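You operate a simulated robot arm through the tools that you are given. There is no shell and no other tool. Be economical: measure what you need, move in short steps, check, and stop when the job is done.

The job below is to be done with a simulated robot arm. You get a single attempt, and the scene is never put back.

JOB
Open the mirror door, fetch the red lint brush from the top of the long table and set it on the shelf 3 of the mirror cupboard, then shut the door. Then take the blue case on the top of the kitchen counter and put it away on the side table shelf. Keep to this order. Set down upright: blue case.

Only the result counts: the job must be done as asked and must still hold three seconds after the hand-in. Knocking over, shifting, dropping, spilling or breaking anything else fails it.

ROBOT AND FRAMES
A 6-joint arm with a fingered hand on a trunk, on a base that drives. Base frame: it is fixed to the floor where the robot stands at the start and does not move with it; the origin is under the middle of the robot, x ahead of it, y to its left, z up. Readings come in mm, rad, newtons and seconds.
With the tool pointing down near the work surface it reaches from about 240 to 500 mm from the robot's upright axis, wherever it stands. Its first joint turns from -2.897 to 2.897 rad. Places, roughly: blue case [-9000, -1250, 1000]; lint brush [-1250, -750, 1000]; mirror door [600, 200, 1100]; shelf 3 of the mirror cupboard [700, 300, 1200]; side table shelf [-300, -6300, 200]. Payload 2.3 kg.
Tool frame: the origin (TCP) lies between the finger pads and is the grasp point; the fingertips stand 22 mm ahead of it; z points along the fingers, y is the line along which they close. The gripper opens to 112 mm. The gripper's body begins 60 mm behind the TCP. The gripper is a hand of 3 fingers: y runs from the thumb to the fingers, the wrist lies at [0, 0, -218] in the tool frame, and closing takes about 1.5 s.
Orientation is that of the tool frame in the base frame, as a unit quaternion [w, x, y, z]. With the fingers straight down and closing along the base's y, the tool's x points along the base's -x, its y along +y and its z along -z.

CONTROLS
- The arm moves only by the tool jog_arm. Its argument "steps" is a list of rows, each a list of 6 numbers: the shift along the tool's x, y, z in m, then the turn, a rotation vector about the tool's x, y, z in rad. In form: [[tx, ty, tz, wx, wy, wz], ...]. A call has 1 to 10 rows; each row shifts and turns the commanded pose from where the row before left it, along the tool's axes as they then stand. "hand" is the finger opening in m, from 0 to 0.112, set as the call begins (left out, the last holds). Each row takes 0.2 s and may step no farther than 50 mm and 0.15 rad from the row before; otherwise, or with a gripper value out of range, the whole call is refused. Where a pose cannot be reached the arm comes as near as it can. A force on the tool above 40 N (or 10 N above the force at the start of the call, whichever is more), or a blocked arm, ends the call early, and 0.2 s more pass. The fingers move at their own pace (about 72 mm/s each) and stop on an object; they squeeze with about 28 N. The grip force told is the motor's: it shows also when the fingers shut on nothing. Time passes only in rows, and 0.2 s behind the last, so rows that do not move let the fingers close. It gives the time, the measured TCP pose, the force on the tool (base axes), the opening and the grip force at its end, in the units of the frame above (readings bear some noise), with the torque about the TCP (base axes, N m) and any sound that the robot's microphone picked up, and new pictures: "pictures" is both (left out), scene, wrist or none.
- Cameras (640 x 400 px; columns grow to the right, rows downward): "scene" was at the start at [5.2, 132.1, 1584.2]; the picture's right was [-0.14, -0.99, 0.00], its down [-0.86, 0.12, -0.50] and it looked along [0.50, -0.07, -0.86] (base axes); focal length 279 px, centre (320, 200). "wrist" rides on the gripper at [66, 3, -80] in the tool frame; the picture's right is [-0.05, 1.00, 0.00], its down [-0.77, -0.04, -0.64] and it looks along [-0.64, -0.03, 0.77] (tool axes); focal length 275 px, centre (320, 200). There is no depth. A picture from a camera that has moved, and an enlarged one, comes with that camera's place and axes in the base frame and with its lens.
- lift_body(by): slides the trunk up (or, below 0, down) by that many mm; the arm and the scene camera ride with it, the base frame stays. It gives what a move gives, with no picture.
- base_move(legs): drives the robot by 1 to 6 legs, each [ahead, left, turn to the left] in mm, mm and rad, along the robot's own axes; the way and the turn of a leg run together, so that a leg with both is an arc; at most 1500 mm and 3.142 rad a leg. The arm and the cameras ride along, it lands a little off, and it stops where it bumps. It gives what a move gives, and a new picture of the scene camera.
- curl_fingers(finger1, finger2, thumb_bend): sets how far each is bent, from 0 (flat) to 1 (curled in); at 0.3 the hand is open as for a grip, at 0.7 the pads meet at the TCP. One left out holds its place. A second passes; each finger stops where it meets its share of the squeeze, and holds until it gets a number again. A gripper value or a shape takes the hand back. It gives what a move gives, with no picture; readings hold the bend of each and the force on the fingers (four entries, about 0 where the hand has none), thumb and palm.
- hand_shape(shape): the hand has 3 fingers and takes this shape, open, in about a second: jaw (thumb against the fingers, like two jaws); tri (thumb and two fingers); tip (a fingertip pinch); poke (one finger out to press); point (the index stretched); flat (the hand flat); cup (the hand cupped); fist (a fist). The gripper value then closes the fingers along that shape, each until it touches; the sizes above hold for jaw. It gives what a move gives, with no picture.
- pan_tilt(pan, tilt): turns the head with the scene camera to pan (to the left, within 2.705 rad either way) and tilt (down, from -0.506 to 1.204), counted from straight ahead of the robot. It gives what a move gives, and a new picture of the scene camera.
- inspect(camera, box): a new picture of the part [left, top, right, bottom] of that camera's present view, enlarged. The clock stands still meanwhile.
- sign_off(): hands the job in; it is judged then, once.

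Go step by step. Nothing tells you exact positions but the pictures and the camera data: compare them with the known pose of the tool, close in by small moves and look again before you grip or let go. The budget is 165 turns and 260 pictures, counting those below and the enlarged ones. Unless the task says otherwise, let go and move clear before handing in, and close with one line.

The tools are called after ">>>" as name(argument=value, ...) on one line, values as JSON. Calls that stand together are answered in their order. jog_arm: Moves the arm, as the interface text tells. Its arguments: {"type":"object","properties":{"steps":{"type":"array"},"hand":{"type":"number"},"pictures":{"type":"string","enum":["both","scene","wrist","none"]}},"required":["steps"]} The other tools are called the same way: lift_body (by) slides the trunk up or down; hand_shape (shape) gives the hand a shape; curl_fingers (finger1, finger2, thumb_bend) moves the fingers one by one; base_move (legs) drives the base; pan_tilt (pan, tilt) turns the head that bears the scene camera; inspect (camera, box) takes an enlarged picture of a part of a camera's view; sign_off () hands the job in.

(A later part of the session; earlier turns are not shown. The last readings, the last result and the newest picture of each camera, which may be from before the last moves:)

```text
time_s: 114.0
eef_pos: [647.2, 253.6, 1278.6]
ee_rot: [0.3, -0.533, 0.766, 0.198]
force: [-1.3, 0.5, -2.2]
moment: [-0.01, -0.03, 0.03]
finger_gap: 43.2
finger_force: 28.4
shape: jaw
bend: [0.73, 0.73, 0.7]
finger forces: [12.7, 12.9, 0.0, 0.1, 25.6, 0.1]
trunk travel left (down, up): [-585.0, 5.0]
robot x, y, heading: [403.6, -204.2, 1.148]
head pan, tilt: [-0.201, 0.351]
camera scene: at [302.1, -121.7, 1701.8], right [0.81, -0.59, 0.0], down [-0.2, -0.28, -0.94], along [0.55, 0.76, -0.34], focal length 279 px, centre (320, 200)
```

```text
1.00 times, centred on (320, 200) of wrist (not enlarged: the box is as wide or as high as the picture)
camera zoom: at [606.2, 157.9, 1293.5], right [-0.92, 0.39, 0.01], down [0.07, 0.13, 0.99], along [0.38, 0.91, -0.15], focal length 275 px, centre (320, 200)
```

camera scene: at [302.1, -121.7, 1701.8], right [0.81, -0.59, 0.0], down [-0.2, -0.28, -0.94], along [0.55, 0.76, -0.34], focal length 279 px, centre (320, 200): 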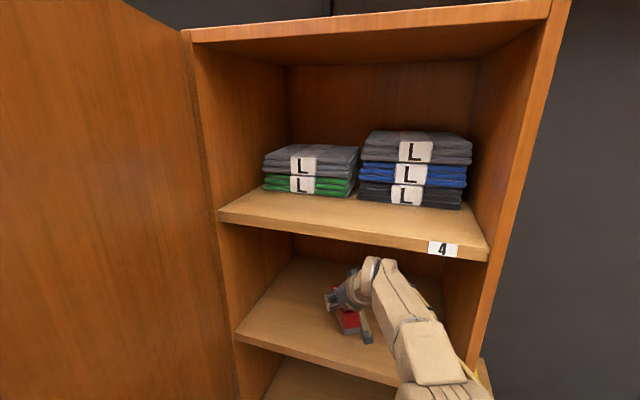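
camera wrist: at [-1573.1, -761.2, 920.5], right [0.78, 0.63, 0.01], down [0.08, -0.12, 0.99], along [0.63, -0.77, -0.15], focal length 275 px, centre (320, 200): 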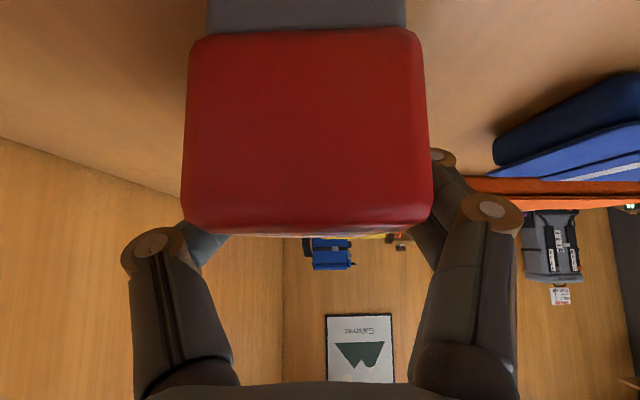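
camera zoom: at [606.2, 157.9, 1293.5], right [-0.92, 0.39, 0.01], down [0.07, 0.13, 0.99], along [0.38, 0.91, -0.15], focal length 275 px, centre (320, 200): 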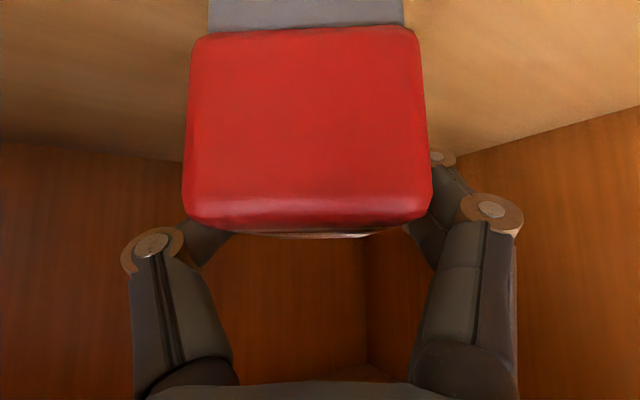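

Positioned 110 mm inside shelf 3. Lowering in small steps, watching the force.

>>> jog_arm(steps=[[0.004, 0.0001, 0.0045, 0, 0, 0], [0.004, 0.0001, 0.0045, 0, 0, 0], [0.004, 0.0001, 0.0045, 0, 0, 0], [0.004, 0.0001, 0.0045, 0, 0, 0]], pictures="wrist")

```text
time_s: 115.0
eef_pos: [645.1, 253.6, 1253.8]
ee_rot: [0.3, -0.532, 0.768, 0.196]
force: [0.1, 0.4, -0.5]
moment: [-0.02, -0.01, -0.05]
finger_gap: 43.1
finger_force: 28.0
shape: jaw
bend: [0.73, 0.73, 0.7]
finger forces: [12.7, 12.9, 0.0, 0.1, 25.6, 0.0]
trunk travel left (down, up): [-585.0, 5.0]
robot x, y, heading: [402.8, -198.5, 1.149]
head pan, tilt: [-0.201, 0.351]
camera wrist: at [606.2, 157.5, 1269.6], right [-0.92, 0.39, 0.01], down [0.07, 0.13, 0.99], along [0.38, 0.91, -0.15], focal length 275 px, centre (320, 200)
```

wrist: 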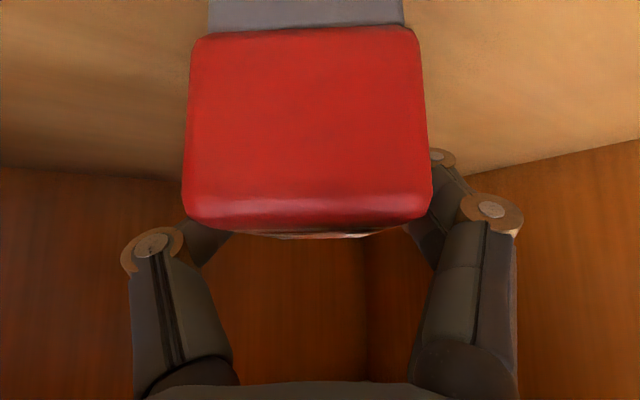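

>>> jog_arm(steps=[[0.002, 0.0001, 0.0022, 0, 0, 0], [0.002, 0.0001, 0.0022, 0, 0, 0], [0.002, 0.0001, 0.0022, 0, 0, 0]], pictures="none")

>>> jog_arm(steps=[[0.002, 0.0001, 0.0022, 0, 0, 0], [0.002, 0.0001, 0.0022, 0, 0, 0]], pictures="wrist")

```text
time_s: 115.8
eef_pos: [646.3, 253.2, 1244.9]
ee_rot: [0.3, -0.532, 0.767, 0.197]
force: [0.4, 0.5, -0.1]
moment: [-0.01, 0.03, 0.02]
finger_gap: 43.4
finger_force: 28.1
shape: jaw
bend: [0.73, 0.73, 0.7]
finger forces: [12.8, 12.9, 0.0, 0.1, 25.7, 0.0]
trunk travel left (down, up): [-585.0, 5.0]
robot x, y, heading: [401.7, -200.6, 1.146]
head pan, tilt: [-0.201, 0.351]
```

```text
time_s: 116.4
eef_pos: [645.6, 252.9, 1242.6]
ee_rot: [0.306, -0.531, 0.765, 0.197]
force: [2.9, 6.1, 26.7]
moment: [0.3, -0.07, -0.03]
finger_gap: 43.4
finger_force: 27.8
shape: jaw
bend: [0.74, 0.74, 0.7]
finger forces: [14.6, 14.0, 0.1, 0.0, 28.8, 0.1]
trunk travel left (down, up): [-585.0, 5.0]
robot x, y, heading: [397.8, -202.0, 1.147]
head pan, tilt: [-0.201, 0.351]
camera wrist: at [605.8, 157.1, 1257.7], right [-0.92, 0.39, 0.01], down [0.06, 0.12, 0.99], along [0.38, 0.91, -0.14], focal length 275 px, centre (320, 200)
```

wrist: 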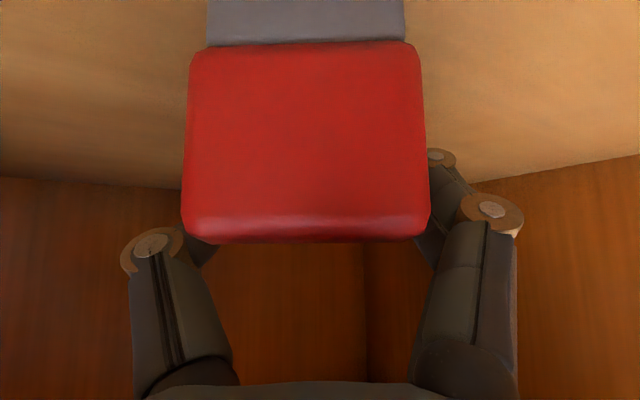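

Contact felt (27 N) at z≈1243, so the brush is on the shelf. I'll ease off 2 mm and open the hand.

>>> jog_arm(steps=[[-0.0015, 0, -0.0016, 0, 0, 0], [0, 0, 0, 0, 0, 0]], pictures="none")

>>> jog_arm(steps=[[0, 0, 0, 0, 0, 0], [0, 0, 0, 0, 0, 0], [0, 0, 0, 0, 0, 0], [0, 0, 0, 0, 0, 0], [0, 0, 0, 0, 0, 0], [0, 0, 0, 0, 0, 0]], hand=0.1, pictures="wrist")

```text
time_s: 117.0
eef_pos: [646.1, 253.6, 1243.5]
ee_rot: [0.303, -0.531, 0.767, 0.196]
force: [4.7, 8.4, 25.6]
moment: [0.3, -0.13, -0.05]
finger_gap: 43.4
finger_force: 28.1
shape: jaw
bend: [0.74, 0.74, 0.7]
finger forces: [14.1, 13.6, 0.1, 0.0, 29.2, 0.0]
trunk travel left (down, up): [-585.0, 5.0]
robot x, y, heading: [402.0, -199.3, 1.145]
head pan, tilt: [-0.201, 0.351]
```

```text
time_s: 118.4
eef_pos: [647.5, 254.5, 1241.1]
ee_rot: [0.301, -0.532, 0.767, 0.197]
force: [0.4, 0.5, -0.2]
moment: [-0.03, 0.0, 0.01]
finger_gap: 99.9
finger_force: 0.0
shape: jaw
bend: [0.49, 0.49, 0.45]
finger forces: [0.1, 0.0, 0.1, 0.0, 0.0, 0.1]
trunk travel left (down, up): [-585.0, 5.0]
robot x, y, heading: [400.3, -204.0, 1.15]
head pan, tilt: [-0.201, 0.351]
camera wrist: at [606.0, 157.8, 1257.2], right [-0.92, 0.39, 0.01], down [0.07, 0.13, 0.99], along [0.38, 0.91, -0.15], focal length 275 px, centre (320, 200)
```

wrist: 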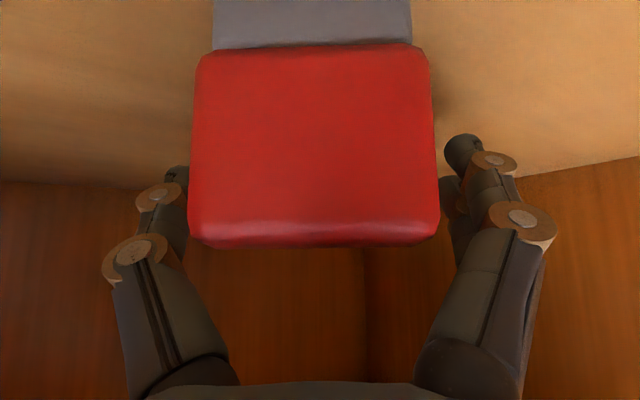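

The brush stands flat on the shelf. I'll open fully and retreat along the finger direction.

>>> jog_arm(steps=[[0, 0, -0.015, 0, 0, 0], [0, 0, -0.025, 0, 0, 0], [0, 0, -0.025, 0, 0, 0], [0, 0, -0.025, 0, 0, 0]], hand=0.112, pictures="wrist")

```text
time_s: 119.4
eef_pos: [623.2, 196.8, 1307.7]
ee_rot: [0.302, -0.532, 0.767, 0.196]
force: [0.3, 0.0, 0.5]
moment: [0.03, -0.05, 0.01]
finger_gap: 111.8
finger_force: 0.1
shape: jaw
bend: [0.3, 0.3, 0.3]
finger forces: [0.1, 0.0, 0.1, 0.1, 0.0, 0.0]
trunk travel left (down, up): [-585.0, 5.0]
robot x, y, heading: [397.3, -197.8, 1.146]
head pan, tilt: [-0.201, 0.351]
camera wrist: at [582.8, 100.9, 1323.6], right [-0.92, 0.39, 0.01], down [0.07, 0.13, 0.99], along [0.38, 0.91, -0.15], focal length 275 px, centre (320, 200)
```

wrist: 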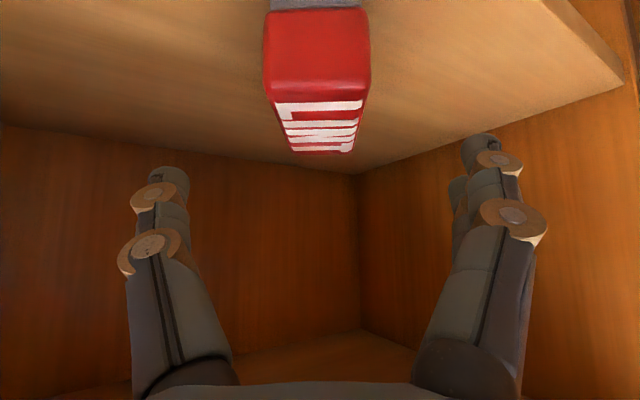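

The brush rests flat on shelf 3. I'll back straight out, turn, and drive around the open door toward its outer side.

>>> base_move(legs=[[-400, 0, 0], [0, 0, -1.846], [-729, -272, 0]])

>>> pan_tilt(pan=0.9, tilt=0.3)

```text
time_s: 130.1
eef_pos: [-171.9, -627.1, 1308.0]
ee_rot: [0.338, 0.296, 0.885, -0.123]
force: [0.6, 0.1, -0.6]
moment: [0.0, 0.01, 0.01]
finger_gap: 111.9
finger_force: 0.0
shape: jaw
bend: [0.3, 0.3, 0.3]
finger forces: [0.0, 0.0, 0.0, 0.0, 0.0, 0.0]
trunk travel left (down, up): [-585.0, 5.0]
robot x, y, heading: [-489.8, -301.9, -0.718]
head pan, tilt: [-0.201, 0.351]
camera scene: at [-390.3, -228.1, 1701.8], right [-0.79, -0.61, 0.0], down [-0.21, 0.27, -0.94], along [0.57, -0.74, -0.34], focal length 279 px, centre (320, 200)
```

scene: 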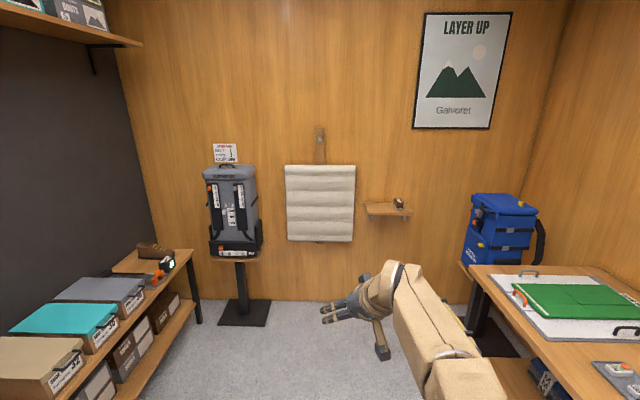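

```text
time_s: 131.5
eef_pos: [-172.4, -627.2, 1307.1]
ee_rot: [0.338, 0.296, 0.885, -0.123]
force: [-0.1, 0.1, 0.5]
moment: [-0.03, -0.02, -0.01]
finger_gap: 111.6
finger_force: 0.1
shape: jaw
bend: [0.3, 0.3, 0.3]
finger forces: [0.1, 0.0, 0.1, 0.0, 0.0, 0.1]
trunk travel left (down, up): [-585.0, 5.0]
robot x, y, heading: [-494.3, -299.9, -0.716]
head pan, tilt: [0.901, 0.3]
camera scene: at [-355.1, -137.2, 1706.6], right [0.19, -0.98, 0.0], down [-0.29, -0.05, -0.96], along [0.94, 0.18, -0.3], focal length 279 px, centre (320, 200)
```

scene: 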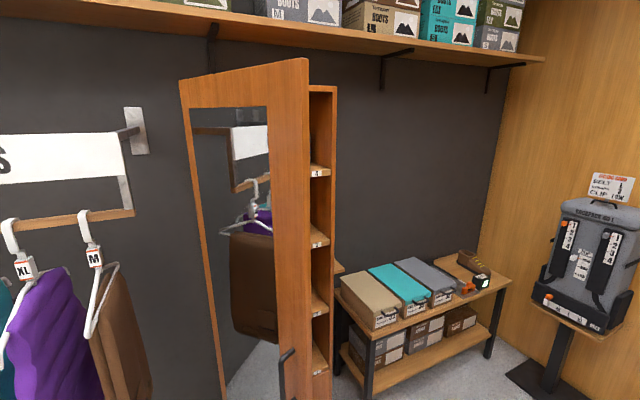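

The door still stands open as left. I'll level the hand in the open space here and drive on to the outer side of the door.

>>> jog_arm(steps=[[-0.0285, 0, -0.0019, 0, -0.131, 0], [-0.0285, 0, -0.0019, 0, -0.131, 0], [-0.0285, 0, -0.0019, 0, -0.131, 0], [-0.0285, 0, -0.0019, 0, -0.131, 0], [-0.0285, 0, -0.0019, 0, -0.131, 0], [-0.0285, 0, -0.0019, 0, -0.13, 0], [0.03, 0.02, 0.013, 0.07, 0, 0], [0.03, 0.02, 0.013, 0.07, 0, 0], [0.03, 0.02, 0.013, 0, 0, 0], [0.03, 0.02, 0.013, 0, 0, 0]], pictures="none")

>>> base_move(legs=[[-660, 163, 0.01], [-29, 425, 0]])

```text
time_s: 133.7
eef_pos: [-26.9, -648.1, 1362.5]
ee_rot: [0.634, 0.271, 0.671, -0.274]
force: [0.0, -0.8, -0.8]
moment: [-0.01, -0.01, 0.04]
finger_gap: 111.9
finger_force: 0.0
shape: jaw
bend: [0.3, 0.3, 0.3]
finger forces: [0.1, 0.0, 0.0, 0.0, 0.0, 0.0]
out of reach, approached as far as the arm can: row 6, 7
trunk travel left (down, up): [-585.0, 5.0]
robot x, y, heading: [-492.9, -300.7, -0.713]
head pan, tilt: [0.901, 0.3]
```

```text
time_s: 139.6
eef_pos: [-167.2, 246.3, 1361.9]
ee_rot: [0.633, 0.271, 0.671, -0.275]
force: [-1.0, 0.1, 0.0]
moment: [0.01, -0.02, -0.06]
finger_gap: 111.8
finger_force: 0.1
shape: jaw
bend: [0.3, 0.3, 0.3]
finger forces: [0.0, 0.0, 0.0, 0.0, 0.0, 0.2]
trunk travel left (down, up): [-585.0, 5.0]
robot x, y, heading: [-631.5, 594.8, -0.705]
head pan, tilt: [0.901, 0.3]
camera scene: at [-495.5, 754.7, 1706.5], right [0.19, -0.98, 0.0], down [-0.29, -0.06, -0.96], along [0.94, 0.18, -0.3], focal length 279 px, centre (320, 200)
```

scene: 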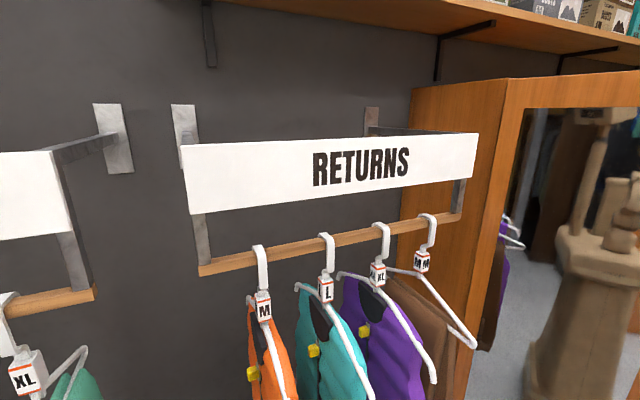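

I'm at the outer side. Lowering the trunk and arm to the handle height and checking with the wrist camera.

>>> lift_body(by=-160)

>>> jog_arm(steps=[[0.03, 0.014, 0, 0, 0, 0], [0.03, 0.014, 0, 0, 0, 0], [0.03, 0.014, 0, 0, 0, 0], [0.03, 0.013, 0, 0, 0, 0]], pictures="wrist")

>>> pan_tilt(pan=0.1, tilt=0.6)

```text
time_s: 141.4
eef_pos: [-167.0, 245.0, 1203.4]
ee_rot: [0.633, 0.27, 0.672, -0.274]
force: [-0.3, 0.3, 0.0]
moment: [0.02, 0.01, 0.02]
finger_gap: 111.5
finger_force: 0.1
shape: jaw
bend: [0.3, 0.3, 0.3]
finger forces: [0.1, 0.0, 0.0, 0.0, 0.0, 0.0]
trunk travel left (down, up): [-425.0, 165.0]
robot x, y, heading: [-631.4, 593.4, -0.71]
head pan, tilt: [0.901, 0.3]
```

```text
time_s: 142.4
eef_pos: [-132.9, 288.2, 1081.4]
ee_rot: [0.634, 0.27, 0.671, -0.274]
force: [-0.1, -1.1, 0.1]
moment: [0.0, 0.0, 0.0]
finger_gap: 111.7
finger_force: 0.1
shape: jaw
bend: [0.3, 0.3, 0.3]
finger forces: [0.0, 0.0, 0.0, 0.0, 0.0, 0.0]
trunk travel left (down, up): [-425.0, 165.0]
robot x, y, heading: [-628.4, 591.1, -0.71]
head pan, tilt: [0.901, 0.3]
camera wrist: at [-191.5, 346.0, 1018.2], right [0.71, 0.7, 0.02], down [-0.43, 0.41, 0.8], along [0.55, -0.58, 0.6], focal length 275 px, centre (320, 200)
```

wrist: 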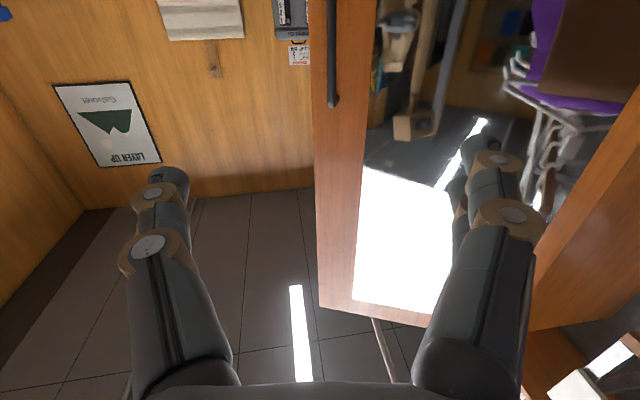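

```text
time_s: 143.6
eef_pos: [-134.1, 285.9, 1080.4]
ee_rot: [0.633, 0.271, 0.671, -0.275]
force: [0.6, 0.6, -1.1]
moment: [0.01, -0.01, 0.01]
finger_gap: 111.9
finger_force: 0.1
shape: jaw
bend: [0.3, 0.3, 0.3]
finger forces: [0.0, 0.1, 0.0, 0.0, 0.1, 0.0]
trunk travel left (down, up): [-425.0, 165.0]
robot x, y, heading: [-634.6, 587.7, -0.709]
head pan, tilt: [0.099, 0.6]
camera scene: at [-514.9, 686.1, 1519.1], right [-0.57, -0.82, 0.0], down [-0.46, 0.32, -0.83], along [0.68, -0.47, -0.56], focal length 279 px, centre (320, 200)
```

scene: 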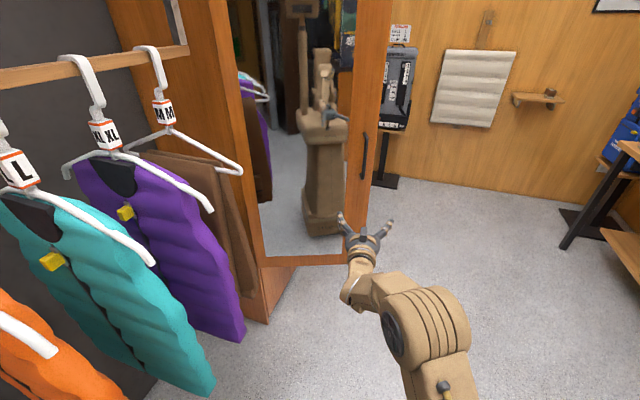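

The door has drifted back to about 71° open; its handle is now near (145, 34). I'll reposition so the hand faces the handle squarely with ~100 mm to spare.

>>> base_move(legs=[[313, -155, 0], [0, 0, 0.22]])

>>> inspect(camera="wrist", box=[0, 0, 640, 400])

```text
time_s: 146.6
eef_pos: [59.6, 80.5, 1079.3]
ee_rot: [0.66, 0.195, 0.697, -0.202]
force: [0.1, 0.2, -0.5]
moment: [0.0, 0.05, 0.02]
finger_gap: 111.9
finger_force: 0.1
shape: jaw
bend: [0.3, 0.3, 0.3]
finger forces: [0.0, 0.0, 0.0, 0.0, 0.1, 0.0]
trunk travel left (down, up): [-425.0, 165.0]
robot x, y, heading: [-496.5, 265.7, -0.494]
head pan, tilt: [0.099, 0.6]
camera scene: at [-400.5, 387.1, 1519.1], right [-0.38, -0.93, 0.0], down [-0.52, 0.21, -0.83], along [0.76, -0.31, -0.56], focal length 279 px, centre (320, 200)
```

scene: 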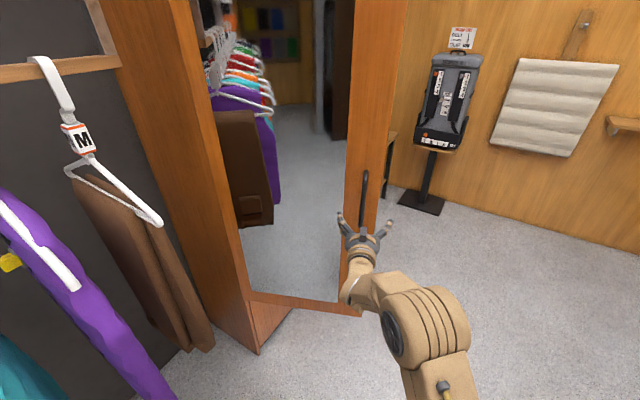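

```text
1.00 times, centred on (320, 200) of wrist (not enlarged: the box is as wide or as high as the picture)
camera zoom: at [-11.0, 125.8, 1018.7], right [0.54, 0.84, 0.02], down [-0.51, 0.31, 0.8], along [0.67, -0.44, 0.6], focal length 275 px, centre (320, 200)
```

zoom: 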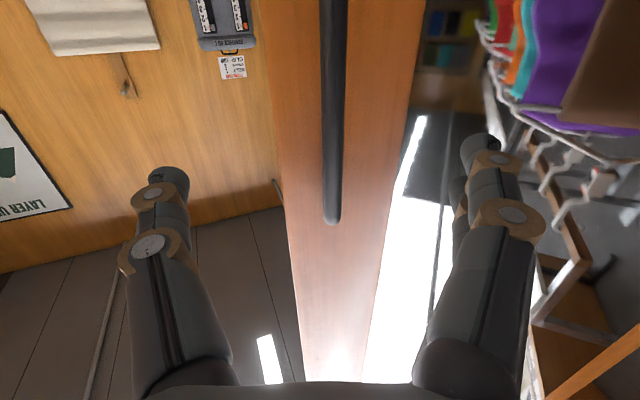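

The bar is dead ahead about 76 mm. Advancing 58 mm.

>>> jog_arm(steps=[[0, 0.002, 0.02, 0, 0, 0], [0, 0.002, 0.02, 0, 0, 0], [0, 0.002, 0.018, 0, 0, 0]], pictures="wrist")

```text
time_s: 147.4
eef_pos: [111.1, 54.2, 1076.7]
ee_rot: [0.659, 0.194, 0.698, -0.202]
force: [-0.5, -0.9, -0.4]
moment: [0.0, -0.01, 0.01]
finger_gap: 111.9
finger_force: 0.0
shape: jaw
bend: [0.3, 0.3, 0.3]
finger forces: [0.1, 0.1, 0.1, 0.0, 0.0, 0.0]
trunk travel left (down, up): [-425.0, 165.0]
robot x, y, heading: [-495.7, 265.4, -0.488]
head pan, tilt: [0.099, 0.6]
camera wrist: at [41.2, 99.3, 1015.1], right [0.54, 0.84, 0.02], down [-0.51, 0.31, 0.8], along [0.67, -0.44, 0.6], focal length 275 px, centre (320, 200)
```

wrist: 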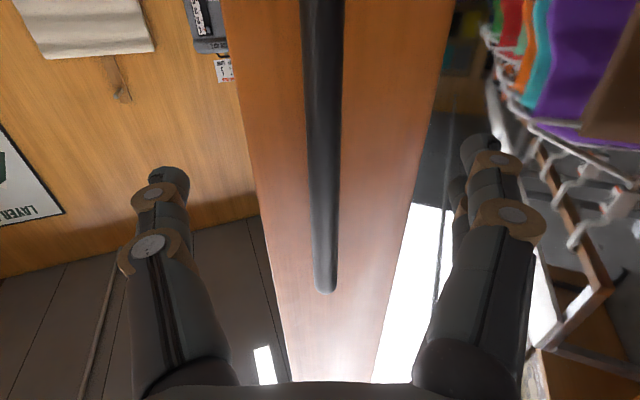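

Same view as just before the first grasp. Advance 16 mm and close.

>>> jog_arm(steps=[[0, 0, 0.008, 0, 0, 0], [0, 0, 0.008, 0, 0, 0]], pictures="none")

>>> jog_arm(steps=[[0, 0, 0, 0, 0, 0], [0, 0, 0, 0, 0, 0], [0, 0, 0, 0, 0, 0], [0, 0, 0, 0, 0, 0], [0, 0, 0, 0, 0, 0], [0, 0, 0, 0, 0, 0], [0, 0, 0, 0, 0, 0]], hand=0, pictures="wrist")

```text
time_s: 148.0
eef_pos: [124.3, 45.3, 1076.2]
ee_rot: [0.66, 0.194, 0.697, -0.202]
force: [0.4, 0.6, 0.4]
moment: [-0.04, 0.0, 0.03]
finger_gap: 112.1
finger_force: 0.0
shape: jaw
bend: [0.3, 0.3, 0.3]
finger forces: [0.0, 0.0, 0.0, 0.0, 0.0, 0.0]
trunk travel left (down, up): [-425.0, 165.0]
robot x, y, heading: [-496.8, 263.7, -0.486]
head pan, tilt: [0.099, 0.6]
```

```text
time_s: 149.6
eef_pos: [123.5, 44.4, 1075.1]
ee_rot: [0.659, 0.194, 0.698, -0.202]
force: [-0.1, -1.1, -0.2]
moment: [0.03, -0.03, 0.03]
finger_gap: 0.0
finger_force: 28.0
shape: jaw
bend: [0.71, 0.7, 0.75]
finger forces: [4.2, 4.4, 0.0, 0.1, 7.9, 0.1]
trunk travel left (down, up): [-425.0, 165.0]
robot x, y, heading: [-493.2, 270.8, -0.486]
head pan, tilt: [0.099, 0.6]
camera wrist: at [54.5, 90.5, 1014.5], right [0.54, 0.84, 0.02], down [-0.51, 0.31, 0.8], along [0.67, -0.44, 0.6], focal length 275 px, centre (320, 200)
```

wrist: 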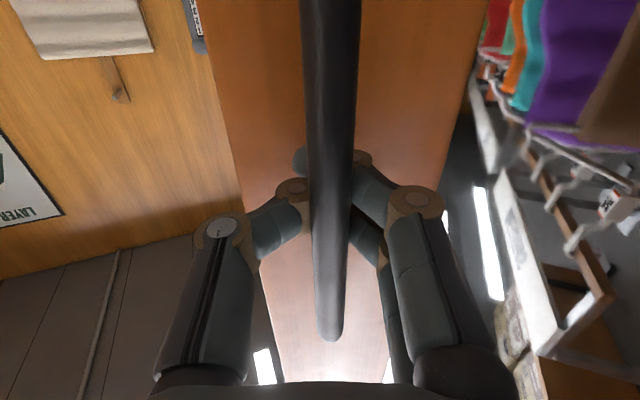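

Hooked on the handle again. Now driving the reverse arc about the hinge to close the door.

>>> base_move(legs=[[78.3, -112, 0.15], [78.3, -112, 0.15], [78.3, -112, 0.15]])

```text
time_s: 152.8
eef_pos: [297.3, -44.7, 1076.1]
ee_rot: [0.688, 0.034, 0.723, -0.051]
force: [1.3, 7.0, 3.1]
moment: [0.03, 0.02, -0.07]
finger_gap: 0.1
finger_force: 27.9
shape: jaw
bend: [0.71, 0.7, 0.75]
finger forces: [5.7, 5.8, 0.0, 0.0, 4.0, 0.0]
trunk travel left (down, up): [-425.0, 165.0]
robot x, y, heading: [-355.1, -113.8, -0.044]
head pan, tilt: [0.099, 0.6]
camera scene: at [-323.5, 36.4, 1518.8], right [0.06, -1.0, 0.0], down [-0.56, -0.04, -0.82], along [0.82, 0.05, -0.57], focal length 279 px, centre (320, 200)
```

scene: 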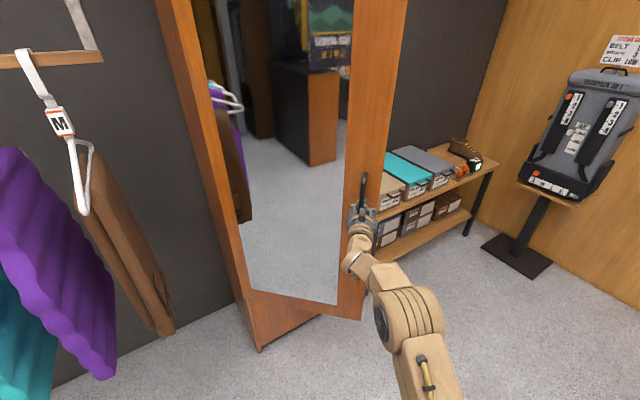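

>>> base_move(legs=[[79, -109, 0.15], [79, -111, 0.15], [79, -111, 0.15]])

```text
time_s: 155.9
eef_pos: [492.7, -44.0, 1076.1]
ee_rot: [0.682, -0.129, 0.712, 0.105]
force: [-0.7, -0.1, 0.3]
moment: [-0.06, 0.02, 0.0]
finger_gap: 0.0
finger_force: 28.3
shape: jaw
bend: [0.72, 0.71, 0.75]
finger forces: [0.1, 0.1, 0.1, 0.0, 0.1, 0.0]
trunk travel left (down, up): [-425.0, 165.0]
robot x, y, heading: [-63.2, -392.2, 0.421]
head pan, tilt: [0.099, 0.6]
camera scene: at [-99.8, -244.5, 1519.1], right [0.49, -0.87, 0.0], down [-0.49, -0.28, -0.82], along [0.72, 0.41, -0.57], focal length 279 px, centre (320, 200)
```

scene: 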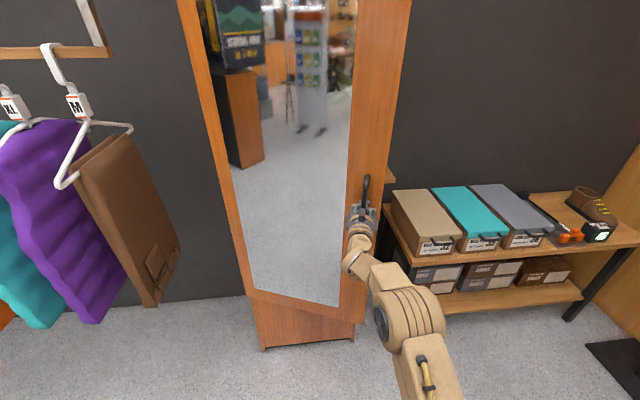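

>>> base_move(legs=[[76.6, -114, 0.15], [76.6, -113, 0.15]])

```text
time_s: 158.1
eef_pos: [613.7, -1.4, 1075.7]
ee_rot: [0.658, -0.235, 0.685, 0.207]
force: [0.5, 0.5, 0.3]
moment: [0.0, -0.02, -0.02]
finger_gap: 0.0
finger_force: 28.2
shape: jaw
bend: [0.72, 0.71, 0.75]
finger forces: [0.0, 0.0, 0.0, 0.0, 1.0, 0.1]
trunk travel left (down, up): [-425.0, 165.0]
robot x, y, heading: [183.3, -500.6, 0.718]
head pan, tilt: [0.099, 0.6]
camera scene: at [107.7, -368.5, 1519.2], right [0.73, -0.68, 0.0], down [-0.39, -0.41, -0.82], along [0.56, 0.6, -0.57], focal length 279 px, centre (320, 200)
```

scene: 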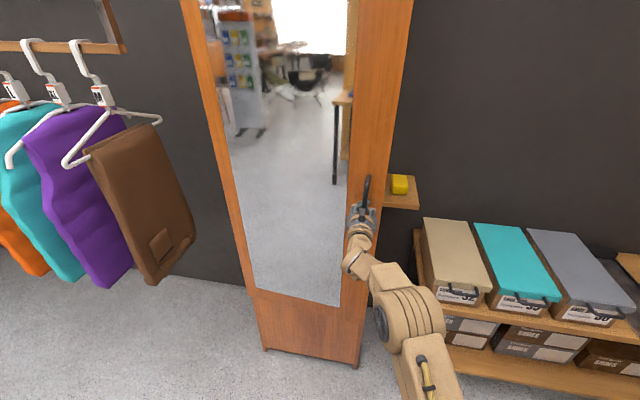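

Nearly shut: about 20 mm left. I'll push forward with the arm in small steps until it presses against the frame.

>>> jog_arm(steps=[[0, 0, 0.005, 0, 0, 0], [0, 0, 0.005, 0, 0, 0], [0, 0, 0.005, 0, 0, 0], [0, 0, 0.005, 0, 0, 0], [0, 0, 0.004, 0, 0, 0]], pictures="wrist")

```text
time_s: 159.3
eef_pos: [633.5, 11.3, 1075.8]
ee_rot: [0.658, -0.234, 0.685, 0.208]
force: [4.6, -4.5, 0.8]
moment: [-0.01, -0.03, 0.15]
finger_gap: 0.1
finger_force: 27.9
shape: jaw
bend: [0.72, 0.71, 0.75]
finger forces: [0.0, 0.0, 0.0, 0.1, 5.5, 0.1]
trunk travel left (down, up): [-425.0, 165.0]
robot x, y, heading: [185.6, -501.7, 0.717]
head pan, tilt: [0.099, 0.6]
camera wrist: at [565.6, -38.1, 1013.8], right [-0.59, 0.81, 0.02], down [-0.47, -0.37, 0.8], along [0.65, 0.46, 0.6], focal length 275 px, centre (320, 200)
```

wrist: 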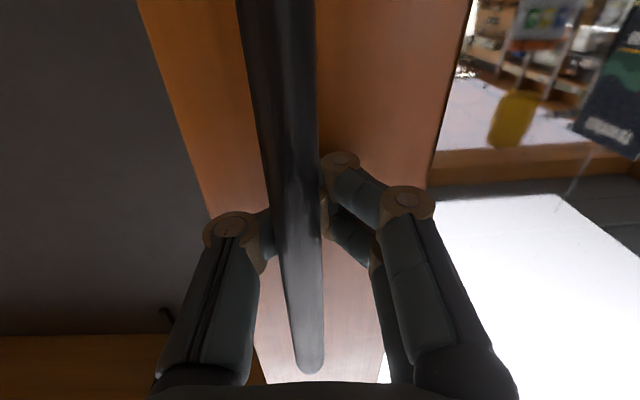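

The bar sits ~15 mm closer to the palm than at the first grasp, so the door is still slightly ajar. Pushing on until there's a firm reaction.

>>> jog_arm(steps=[[0, -0.002, 0.005, 0, 0, 0], [0, -0.002, 0.005, 0, 0, 0], [0, -0.002, 0.005, 0, 0, 0], [0, 0, 0.005, 0, 0, 0]], pictures="wrist")

```text
time_s: 160.3
eef_pos: [652.3, 18.3, 1074.3]
ee_rot: [0.658, -0.236, 0.685, 0.208]
force: [-5.4, -4.1, 0.1]
moment: [0.0, -0.03, 0.04]
finger_gap: 0.0
finger_force: 27.8
shape: jaw
bend: [0.72, 0.72, 0.76]
finger forces: [0.2, 5.0, 0.0, 0.1, 1.5, 0.0]
trunk travel left (down, up): [-425.0, 165.0]
robot x, y, heading: [182.3, -499.9, 0.716]
head pan, tilt: [0.099, 0.6]
camera wrist: at [583.0, -30.4, 1013.2], right [-0.59, 0.8, 0.02], down [-0.47, -0.37, 0.8], along [0.65, 0.47, 0.6], focal length 275 px, centre (320, 200)
```

wrist: 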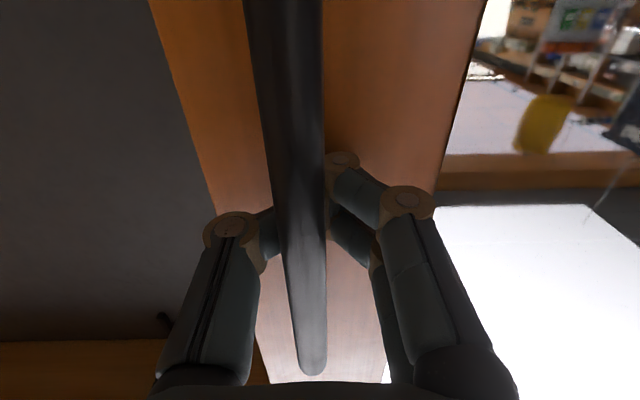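

>>> jog_arm(steps=[[0, 0, 0.004, 0, 0, 0], [0, 0, 0.004, 0, 0, 0], [0, 0, 0.004, 0, 0, 0]], pictures="both")

```text
time_s: 161.2
eef_pos: [654.7, 23.4, 1079.3]
ee_rot: [0.66, -0.234, 0.683, 0.208]
force: [-25.6, -21.4, 0.8]
moment: [0.12, -0.12, -0.1]
finger_gap: 0.0
finger_force: 28.1
shape: jaw
bend: [0.75, 0.74, 0.79]
finger forces: [10.1, 11.7, 0.1, 0.1, 32.3, 0.0]
trunk travel left (down, up): [-425.0, 165.0]
robot x, y, heading: [184.1, -500.3, 0.714]
head pan, tilt: [0.099, 0.6]
stopped in row 3: the force on the tool passed its limit at 42 N (the readings are from after the stop); the commanded pose is now the measured one
camera scene: at [97.6, -376.1, 1519.4], right [0.73, -0.68, 0.0], down [-0.38, -0.41, -0.83], along [0.57, 0.6, -0.56], focal length 279 px, centre (320, 200)
camera wrist: at [586.2, -26.4, 1016.7], right [-0.6, 0.8, 0.02], down [-0.47, -0.37, 0.8], along [0.65, 0.46, 0.6], focal length 275 px, centre (320, 200)
```

scene: 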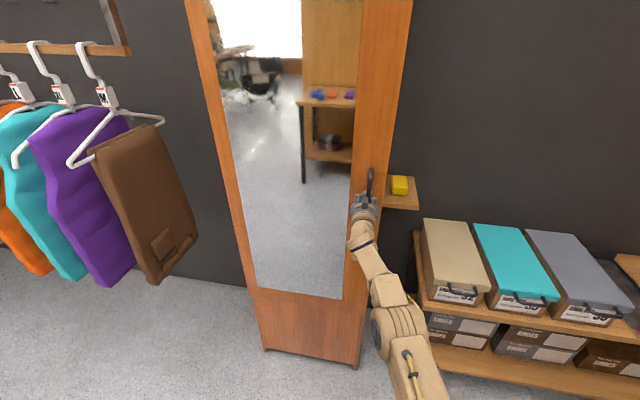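
wrist: 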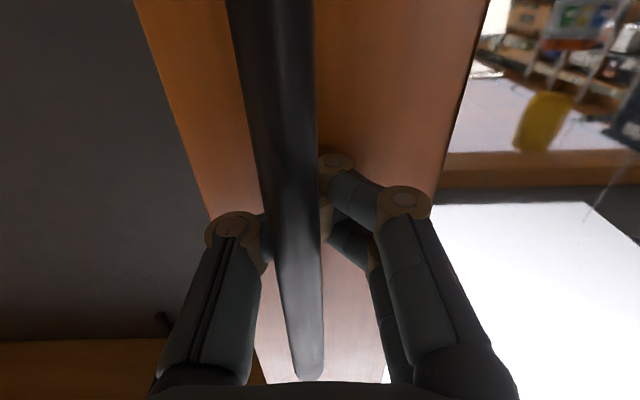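

A firm stop at 42 N: the door is shut. I'll open the hand and withdraw straight back.

>>> jog_arm(steps=[[0, 0, 0, 0, 0, 0], [0, 0, 0, 0, 0, 0], [0, 0, 0, 0, 0, 0], [0, 0, 0, 0, 0, 0], [0, 0, 0, 0, 0, 0], [0, 0, 0, 0, 0, 0], [0, 0, 0, 0, 0, 0]], hand=0.112, pictures="wrist")

>>> jog_arm(steps=[[0, 0, -0.015, 0, 0, 0], [0, 0, -0.02, 0, 0, 0], [0, 0, -0.03, 0, 0, 0], [0, 0, -0.03, 0, 0, 0]], pictures="wrist")

```text
time_s: 161.5
eef_pos: [638.7, 16.1, 1086.9]
ee_rot: [0.664, -0.235, 0.677, 0.212]
force: [-41.2, -26.3, 1.6]
moment: [0.05, -0.12, -1.48]
finger_gap: 100.1
finger_force: 0.1
shape: jaw
bend: [0.5, 0.54, 0.48]
finger forces: [0.0, 0.0, 0.0, 0.1, 46.6, 0.1]
trunk travel left (down, up): [-425.0, 165.0]
robot x, y, heading: [185.3, -504.4, 0.72]
head pan, tilt: [0.099, 0.6]
stopped in row 1: the force on the tool passed its limit at 48 N (the readings are from after the stop); the commanded pose is now the measured one
camera wrist: at [572.2, -32.4, 1024.0], right [-0.6, 0.8, 0.02], down [-0.48, -0.38, 0.79], along [0.64, 0.46, 0.61], focal length 275 px, centre (320, 200)
```

wrist: 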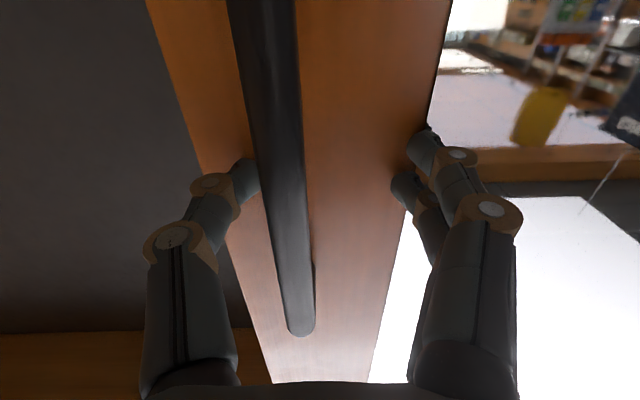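

```text
time_s: 162.5
eef_pos: [582.5, -29.4, 1078.8]
ee_rot: [0.658, -0.236, 0.685, 0.208]
force: [0.1, -0.8, -0.1]
moment: [0.03, -0.04, 0.01]
finger_gap: 112.1
finger_force: 0.1
shape: jaw
bend: [0.3, 0.3, 0.3]
finger forces: [0.1, 0.0, 0.1, 0.0, 0.0, 0.0]
trunk travel left (down, up): [-425.0, 165.0]
robot x, y, heading: [183.1, -499.0, 0.721]
head pan, tilt: [0.099, 0.6]
camera wrist: at [514.5, -79.2, 1016.3], right [-0.6, 0.8, 0.02], down [-0.47, -0.37, 0.8], along [0.65, 0.47, 0.6], focal length 275 px, centre (320, 200)
```

wrist: 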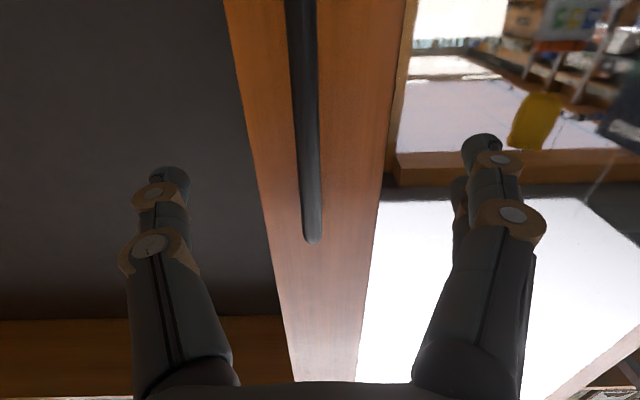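

By the same measurement the handle is back at its original spot (633, -2). I'll back off and look at the door to confirm.

>>> base_move(legs=[[-300, 0, 0]])

>>> inspect(camera="scene", box=[180, 0, 440, 400])

```text
time_s: 164.6
eef_pos: [357.6, -228.4, 1077.9]
ee_rot: [0.657, -0.236, 0.685, 0.208]
force: [0.5, -0.5, -0.8]
moment: [0.0, -0.02, 0.03]
finger_gap: 112.0
finger_force: 0.0
shape: jaw
bend: [0.3, 0.3, 0.3]
finger forces: [0.1, 0.1, 0.1, 0.0, 0.1, 0.0]
trunk travel left (down, up): [-425.0, 165.0]
robot x, y, heading: [-40.4, -695.9, 0.719]
head pan, tilt: [0.099, 0.6]
camera scene: at [-120.6, -566.4, 1519.1], right [0.73, -0.69, 0.0], down [-0.39, -0.41, -0.83], along [0.57, 0.6, -0.56], focal length 279 px, centre (320, 200)
```

scene: 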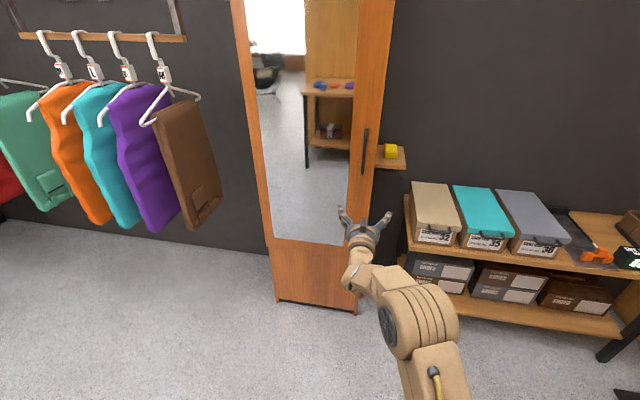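

```text
1.00 times, centred on (310, 200) of scene (not enlarged: the box is as wide or as high as the picture)
camera zoom: at [-120.6, -566.4, 1519.1], right [0.73, -0.69, 0.0], down [-0.39, -0.41, -0.83], along [0.57, 0.6, -0.56], focal length 279 px, centre (330, 200)
```

zoom: 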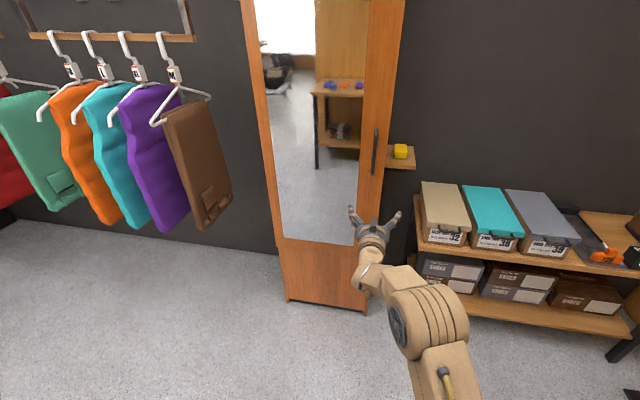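

The door is shut. Now I'll fold the hand down, raise the trunk, and travel toward the kitchen area, looking on the way.

>>> jog_arm(steps=[[0.031, 0, -0.0022, 0, 0.1428, 0], [0.031, 0, -0.0022, 0, 0.1428, 0], [0.031, 0, -0.0022, 0, 0.1428, 0], [0.031, 0, -0.0022, 0, 0.1428, 0], [0.031, 0, -0.0022, 0, 0.1428, 0], [0.031, 0, -0.0022, 0, 0.1428, 0], [0.031, 0, -0.0022, 0, 0.1428, 0], [0.031, 0, -0.0022, 0, 0.1428, 0], [0.031, 0, -0.0022, 0, 0.1428, 0], [0.031, 0, -0.0022, 0, 0.1428, 0]], pictures="none")

>>> lift_body(by=160)

>>> base_move(legs=[[50, 950, 0], [0, 0, 2.3], [900, 0, 0]])

```text
time_s: 166.8
eef_pos: [144.1, -421.4, 798.6]
ee_rot: [0.086, -0.313, 0.945, 0.029]
force: [-0.4, 1.0, 0.5]
moment: [-0.02, -0.01, 0.0]
finger_gap: 111.8
finger_force: 0.1
shape: jaw
bend: [0.3, 0.3, 0.3]
finger forces: [0.1, 0.0, 0.0, 0.1, 0.0, 0.0]
out of reach, approached as far as the arm can: row 6, 7, 8, 9, 10
trunk travel left (down, up): [-425.0, 165.0]
robot x, y, heading: [-43.2, -699.6, 0.713]
head pan, tilt: [0.099, 0.6]
```

```text
time_s: 168.6
eef_pos: [145.4, -421.2, 958.3]
ee_rot: [0.085, -0.314, 0.945, 0.03]
force: [0.4, -0.5, -0.2]
moment: [-0.02, -0.01, -0.03]
finger_gap: 111.8
finger_force: 0.1
shape: jaw
bend: [0.3, 0.3, 0.3]
finger forces: [0.0, 0.1, 0.0, 0.0, 0.1, 0.0]
trunk travel left (down, up): [-585.0, 5.0]
robot x, y, heading: [-43.9, -697.0, 0.716]
head pan, tilt: [0.099, 0.6]
```

```text
time_s: 183.4
eef_pos: [-1852.2, 102.6, 958.6]
ee_rot: [-0.007, 0.992, -0.091, -0.09]
force: [-0.8, -0.1, 0.5]
moment: [-0.03, -0.03, 0.04]
finger_gap: 111.9
finger_force: 0.0
shape: jaw
bend: [0.3, 0.3, 0.3]
finger forces: [0.1, 0.0, 0.1, 0.0, 0.1, 0.0]
trunk travel left (down, up): [-585.0, 5.0]
robot x, y, heading: [-1522.0, 153.8, 3.035]
head pan, tilt: [0.099, 0.6]
camera scene: at [-1566.9, 7.7, 1679.1], right [0.01, 1.0, 0.0], down [0.57, -0.01, -0.82], along [-0.82, 0.01, -0.57], focal length 279 px, centre (320, 200)
```

scene: 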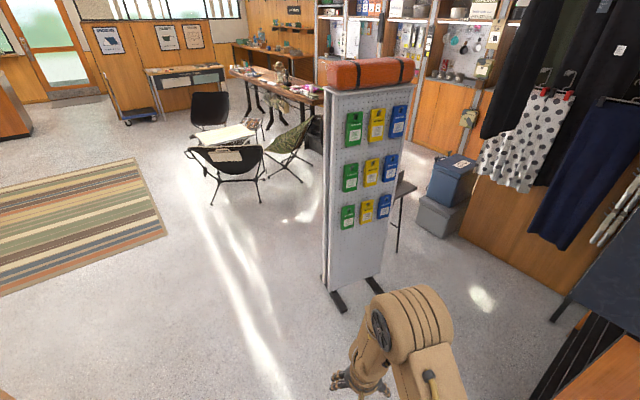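

I'll look ahead at level toward the far counter and zoom in.

>>> pan_tilt(pan=0.25, tilt=0.15)

>>> inspect(camera="scene", box=[160, 120, 400, 270])

>>> pan_tilt(pan=1.2, tilt=0.3)

```text
time_s: 184.3
eef_pos: [-1851.5, 103.8, 958.2]
ee_rot: [-0.007, 0.992, -0.091, -0.09]
force: [-0.2, -0.9, -0.3]
moment: [-0.03, 0.0, 0.02]
finger_gap: 112.2
finger_force: 0.0
shape: jaw
bend: [0.3, 0.3, 0.3]
finger forces: [0.0, 0.0, 0.0, 0.0, 0.0, 0.0]
trunk travel left (down, up): [-585.0, 5.0]
robot x, y, heading: [-1522.6, 152.7, 3.033]
head pan, tilt: [0.25, 0.15]
camera scene: at [-1570.1, -6.1, 1720.5], right [-0.14, 0.99, 0.0], down [0.15, 0.02, -0.99], along [-0.98, -0.14, -0.15], focal length 279 px, centre (320, 200)
```

scene: 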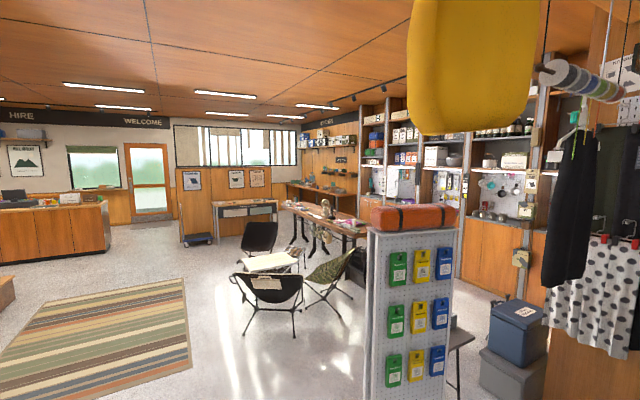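

```text
2.67 times, centred on (280, 195) of scene
camera zoom: at [-1570.1, -6.1, 1720.5], right [-0.14, 0.99, 0.0], down [0.15, 0.02, -0.99], along [-0.98, -0.14, -0.15], focal length 743 px, centre (427, 213)
```

zoom: 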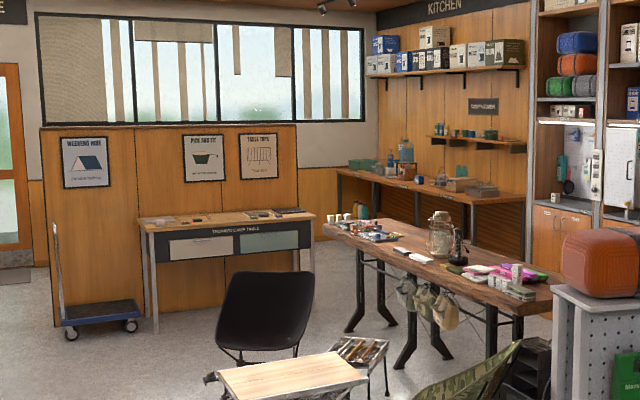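

```text
time_s: 185.6
eef_pos: [-1851.7, 101.3, 957.9]
ee_rot: [-0.006, 0.992, -0.091, -0.091]
force: [0.0, 0.0, 0.3]
moment: [0.0, -0.02, 0.0]
finger_gap: 112.0
finger_force: 0.1
shape: jaw
bend: [0.3, 0.3, 0.3]
finger forces: [0.0, 0.1, 0.1, 0.0, 0.1, 0.1]
trunk travel left (down, up): [-585.0, 5.0]
robot x, y, heading: [-1523.6, 152.3, 3.033]
head pan, tilt: [1.201, 0.3]
camera scene: at [-1521.4, -76.0, 1706.6], right [-0.89, 0.46, 0.0], down [0.14, 0.26, -0.96], along [-0.44, -0.85, -0.3], focal length 279 px, centre (320, 200)
```

scene: 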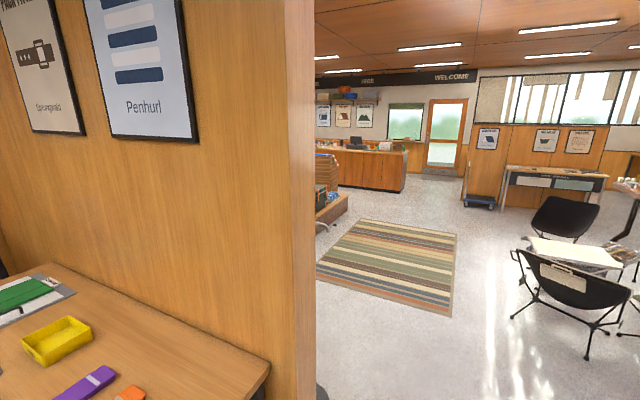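

The kitchen counter is at the far end under the KITCHEN sign. I'll drive past the wall corner and between the rug and chairs, then look again.

>>> base_move(legs=[[932, 1137, 0], [791, 589, 0], [791, 589, 0]])

>>> pan_tilt(pan=0.0, tilt=0.35)

>>> pan_tilt(pan=1.5, tilt=0.35)

```text
time_s: 202.2
eef_pos: [-4593.5, -1913.3, 957.4]
ee_rot: [-0.007, 0.992, -0.093, -0.09]
force: [0.2, -0.7, -0.8]
moment: [0.05, 0.03, 0.02]
finger_gap: 111.9
finger_force: 0.0
shape: jaw
bend: [0.3, 0.3, 0.3]
finger forces: [0.0, 0.1, 0.1, 0.0, 0.1, 0.0]
trunk travel left (down, up): [-585.0, 5.0]
robot x, y, heading: [-4262.7, -1863.5, 3.035]
head pan, tilt: [1.201, 0.3]
camera scene: at [-4262.7, -2092.4, 1706.5], right [-0.89, 0.46, 0.0], down [0.14, 0.26, -0.96], along [-0.44, -0.85, -0.3], focal length 279 px, centre (320, 200)
```

scene: 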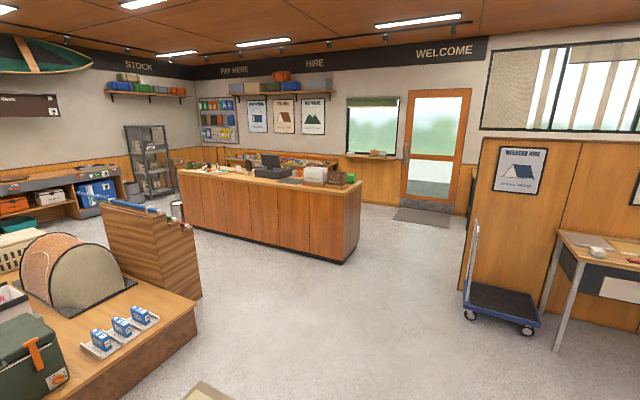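

```text
time_s: 203.6
eef_pos: [-4591.9, -1912.5, 959.9]
ee_rot: [-0.007, 0.992, -0.092, -0.091]
force: [-1.2, 0.4, -0.5]
moment: [-0.03, 0.03, 0.0]
finger_gap: 112.2
finger_force: 0.0
shape: jaw
bend: [0.3, 0.3, 0.3]
finger forces: [0.0, 0.0, 0.0, 0.1, 0.1, 0.1]
trunk travel left (down, up): [-585.0, 5.0]
robot x, y, heading: [-4265.6, -1869.6, 3.031]
head pan, tilt: [0.0, 0.351]
camera scene: at [-4312.0, -1999.4, 1701.8], right [0.11, 0.99, 0.0], down [0.34, -0.04, -0.94], along [-0.93, 0.1, -0.34], focal length 279 px, centre (320, 200)
```

scene: 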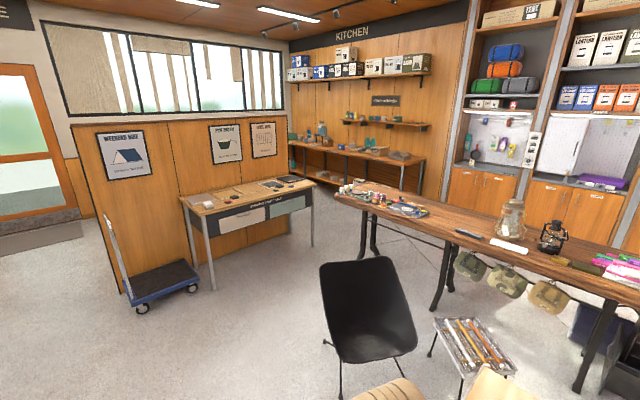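

```text
time_s: 205.2
eef_pos: [-4593.3, -1911.9, 957.8]
ee_rot: [-0.007, 0.992, -0.092, -0.091]
force: [0.0, -0.3, 0.5]
moment: [0.01, 0.0, -0.03]
finger_gap: 112.1
finger_force: 0.1
shape: jaw
bend: [0.3, 0.3, 0.3]
finger forces: [0.0, 0.1, 0.0, 0.0, 0.1, 0.0]
trunk travel left (down, up): [-585.0, 5.0]
robot x, y, heading: [-4262.0, -1864.8, 3.032]
head pan, tilt: [1.499, 0.351]
camera scene: at [-4236.3, -2101.0, 1701.8], right [-0.98, 0.18, 0.0], down [0.06, 0.34, -0.94], along [-0.17, -0.92, -0.34], focal length 279 px, centre (320, 200)
```

scene: 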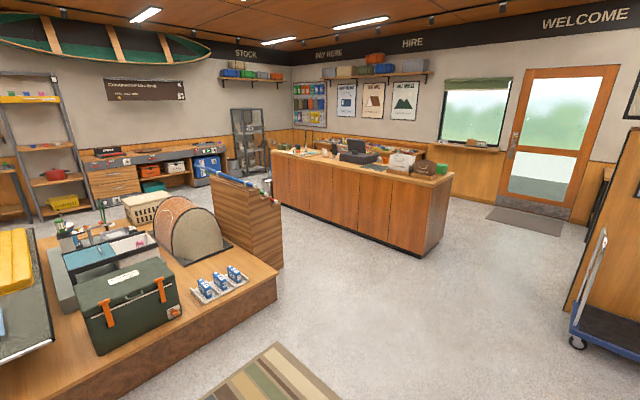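

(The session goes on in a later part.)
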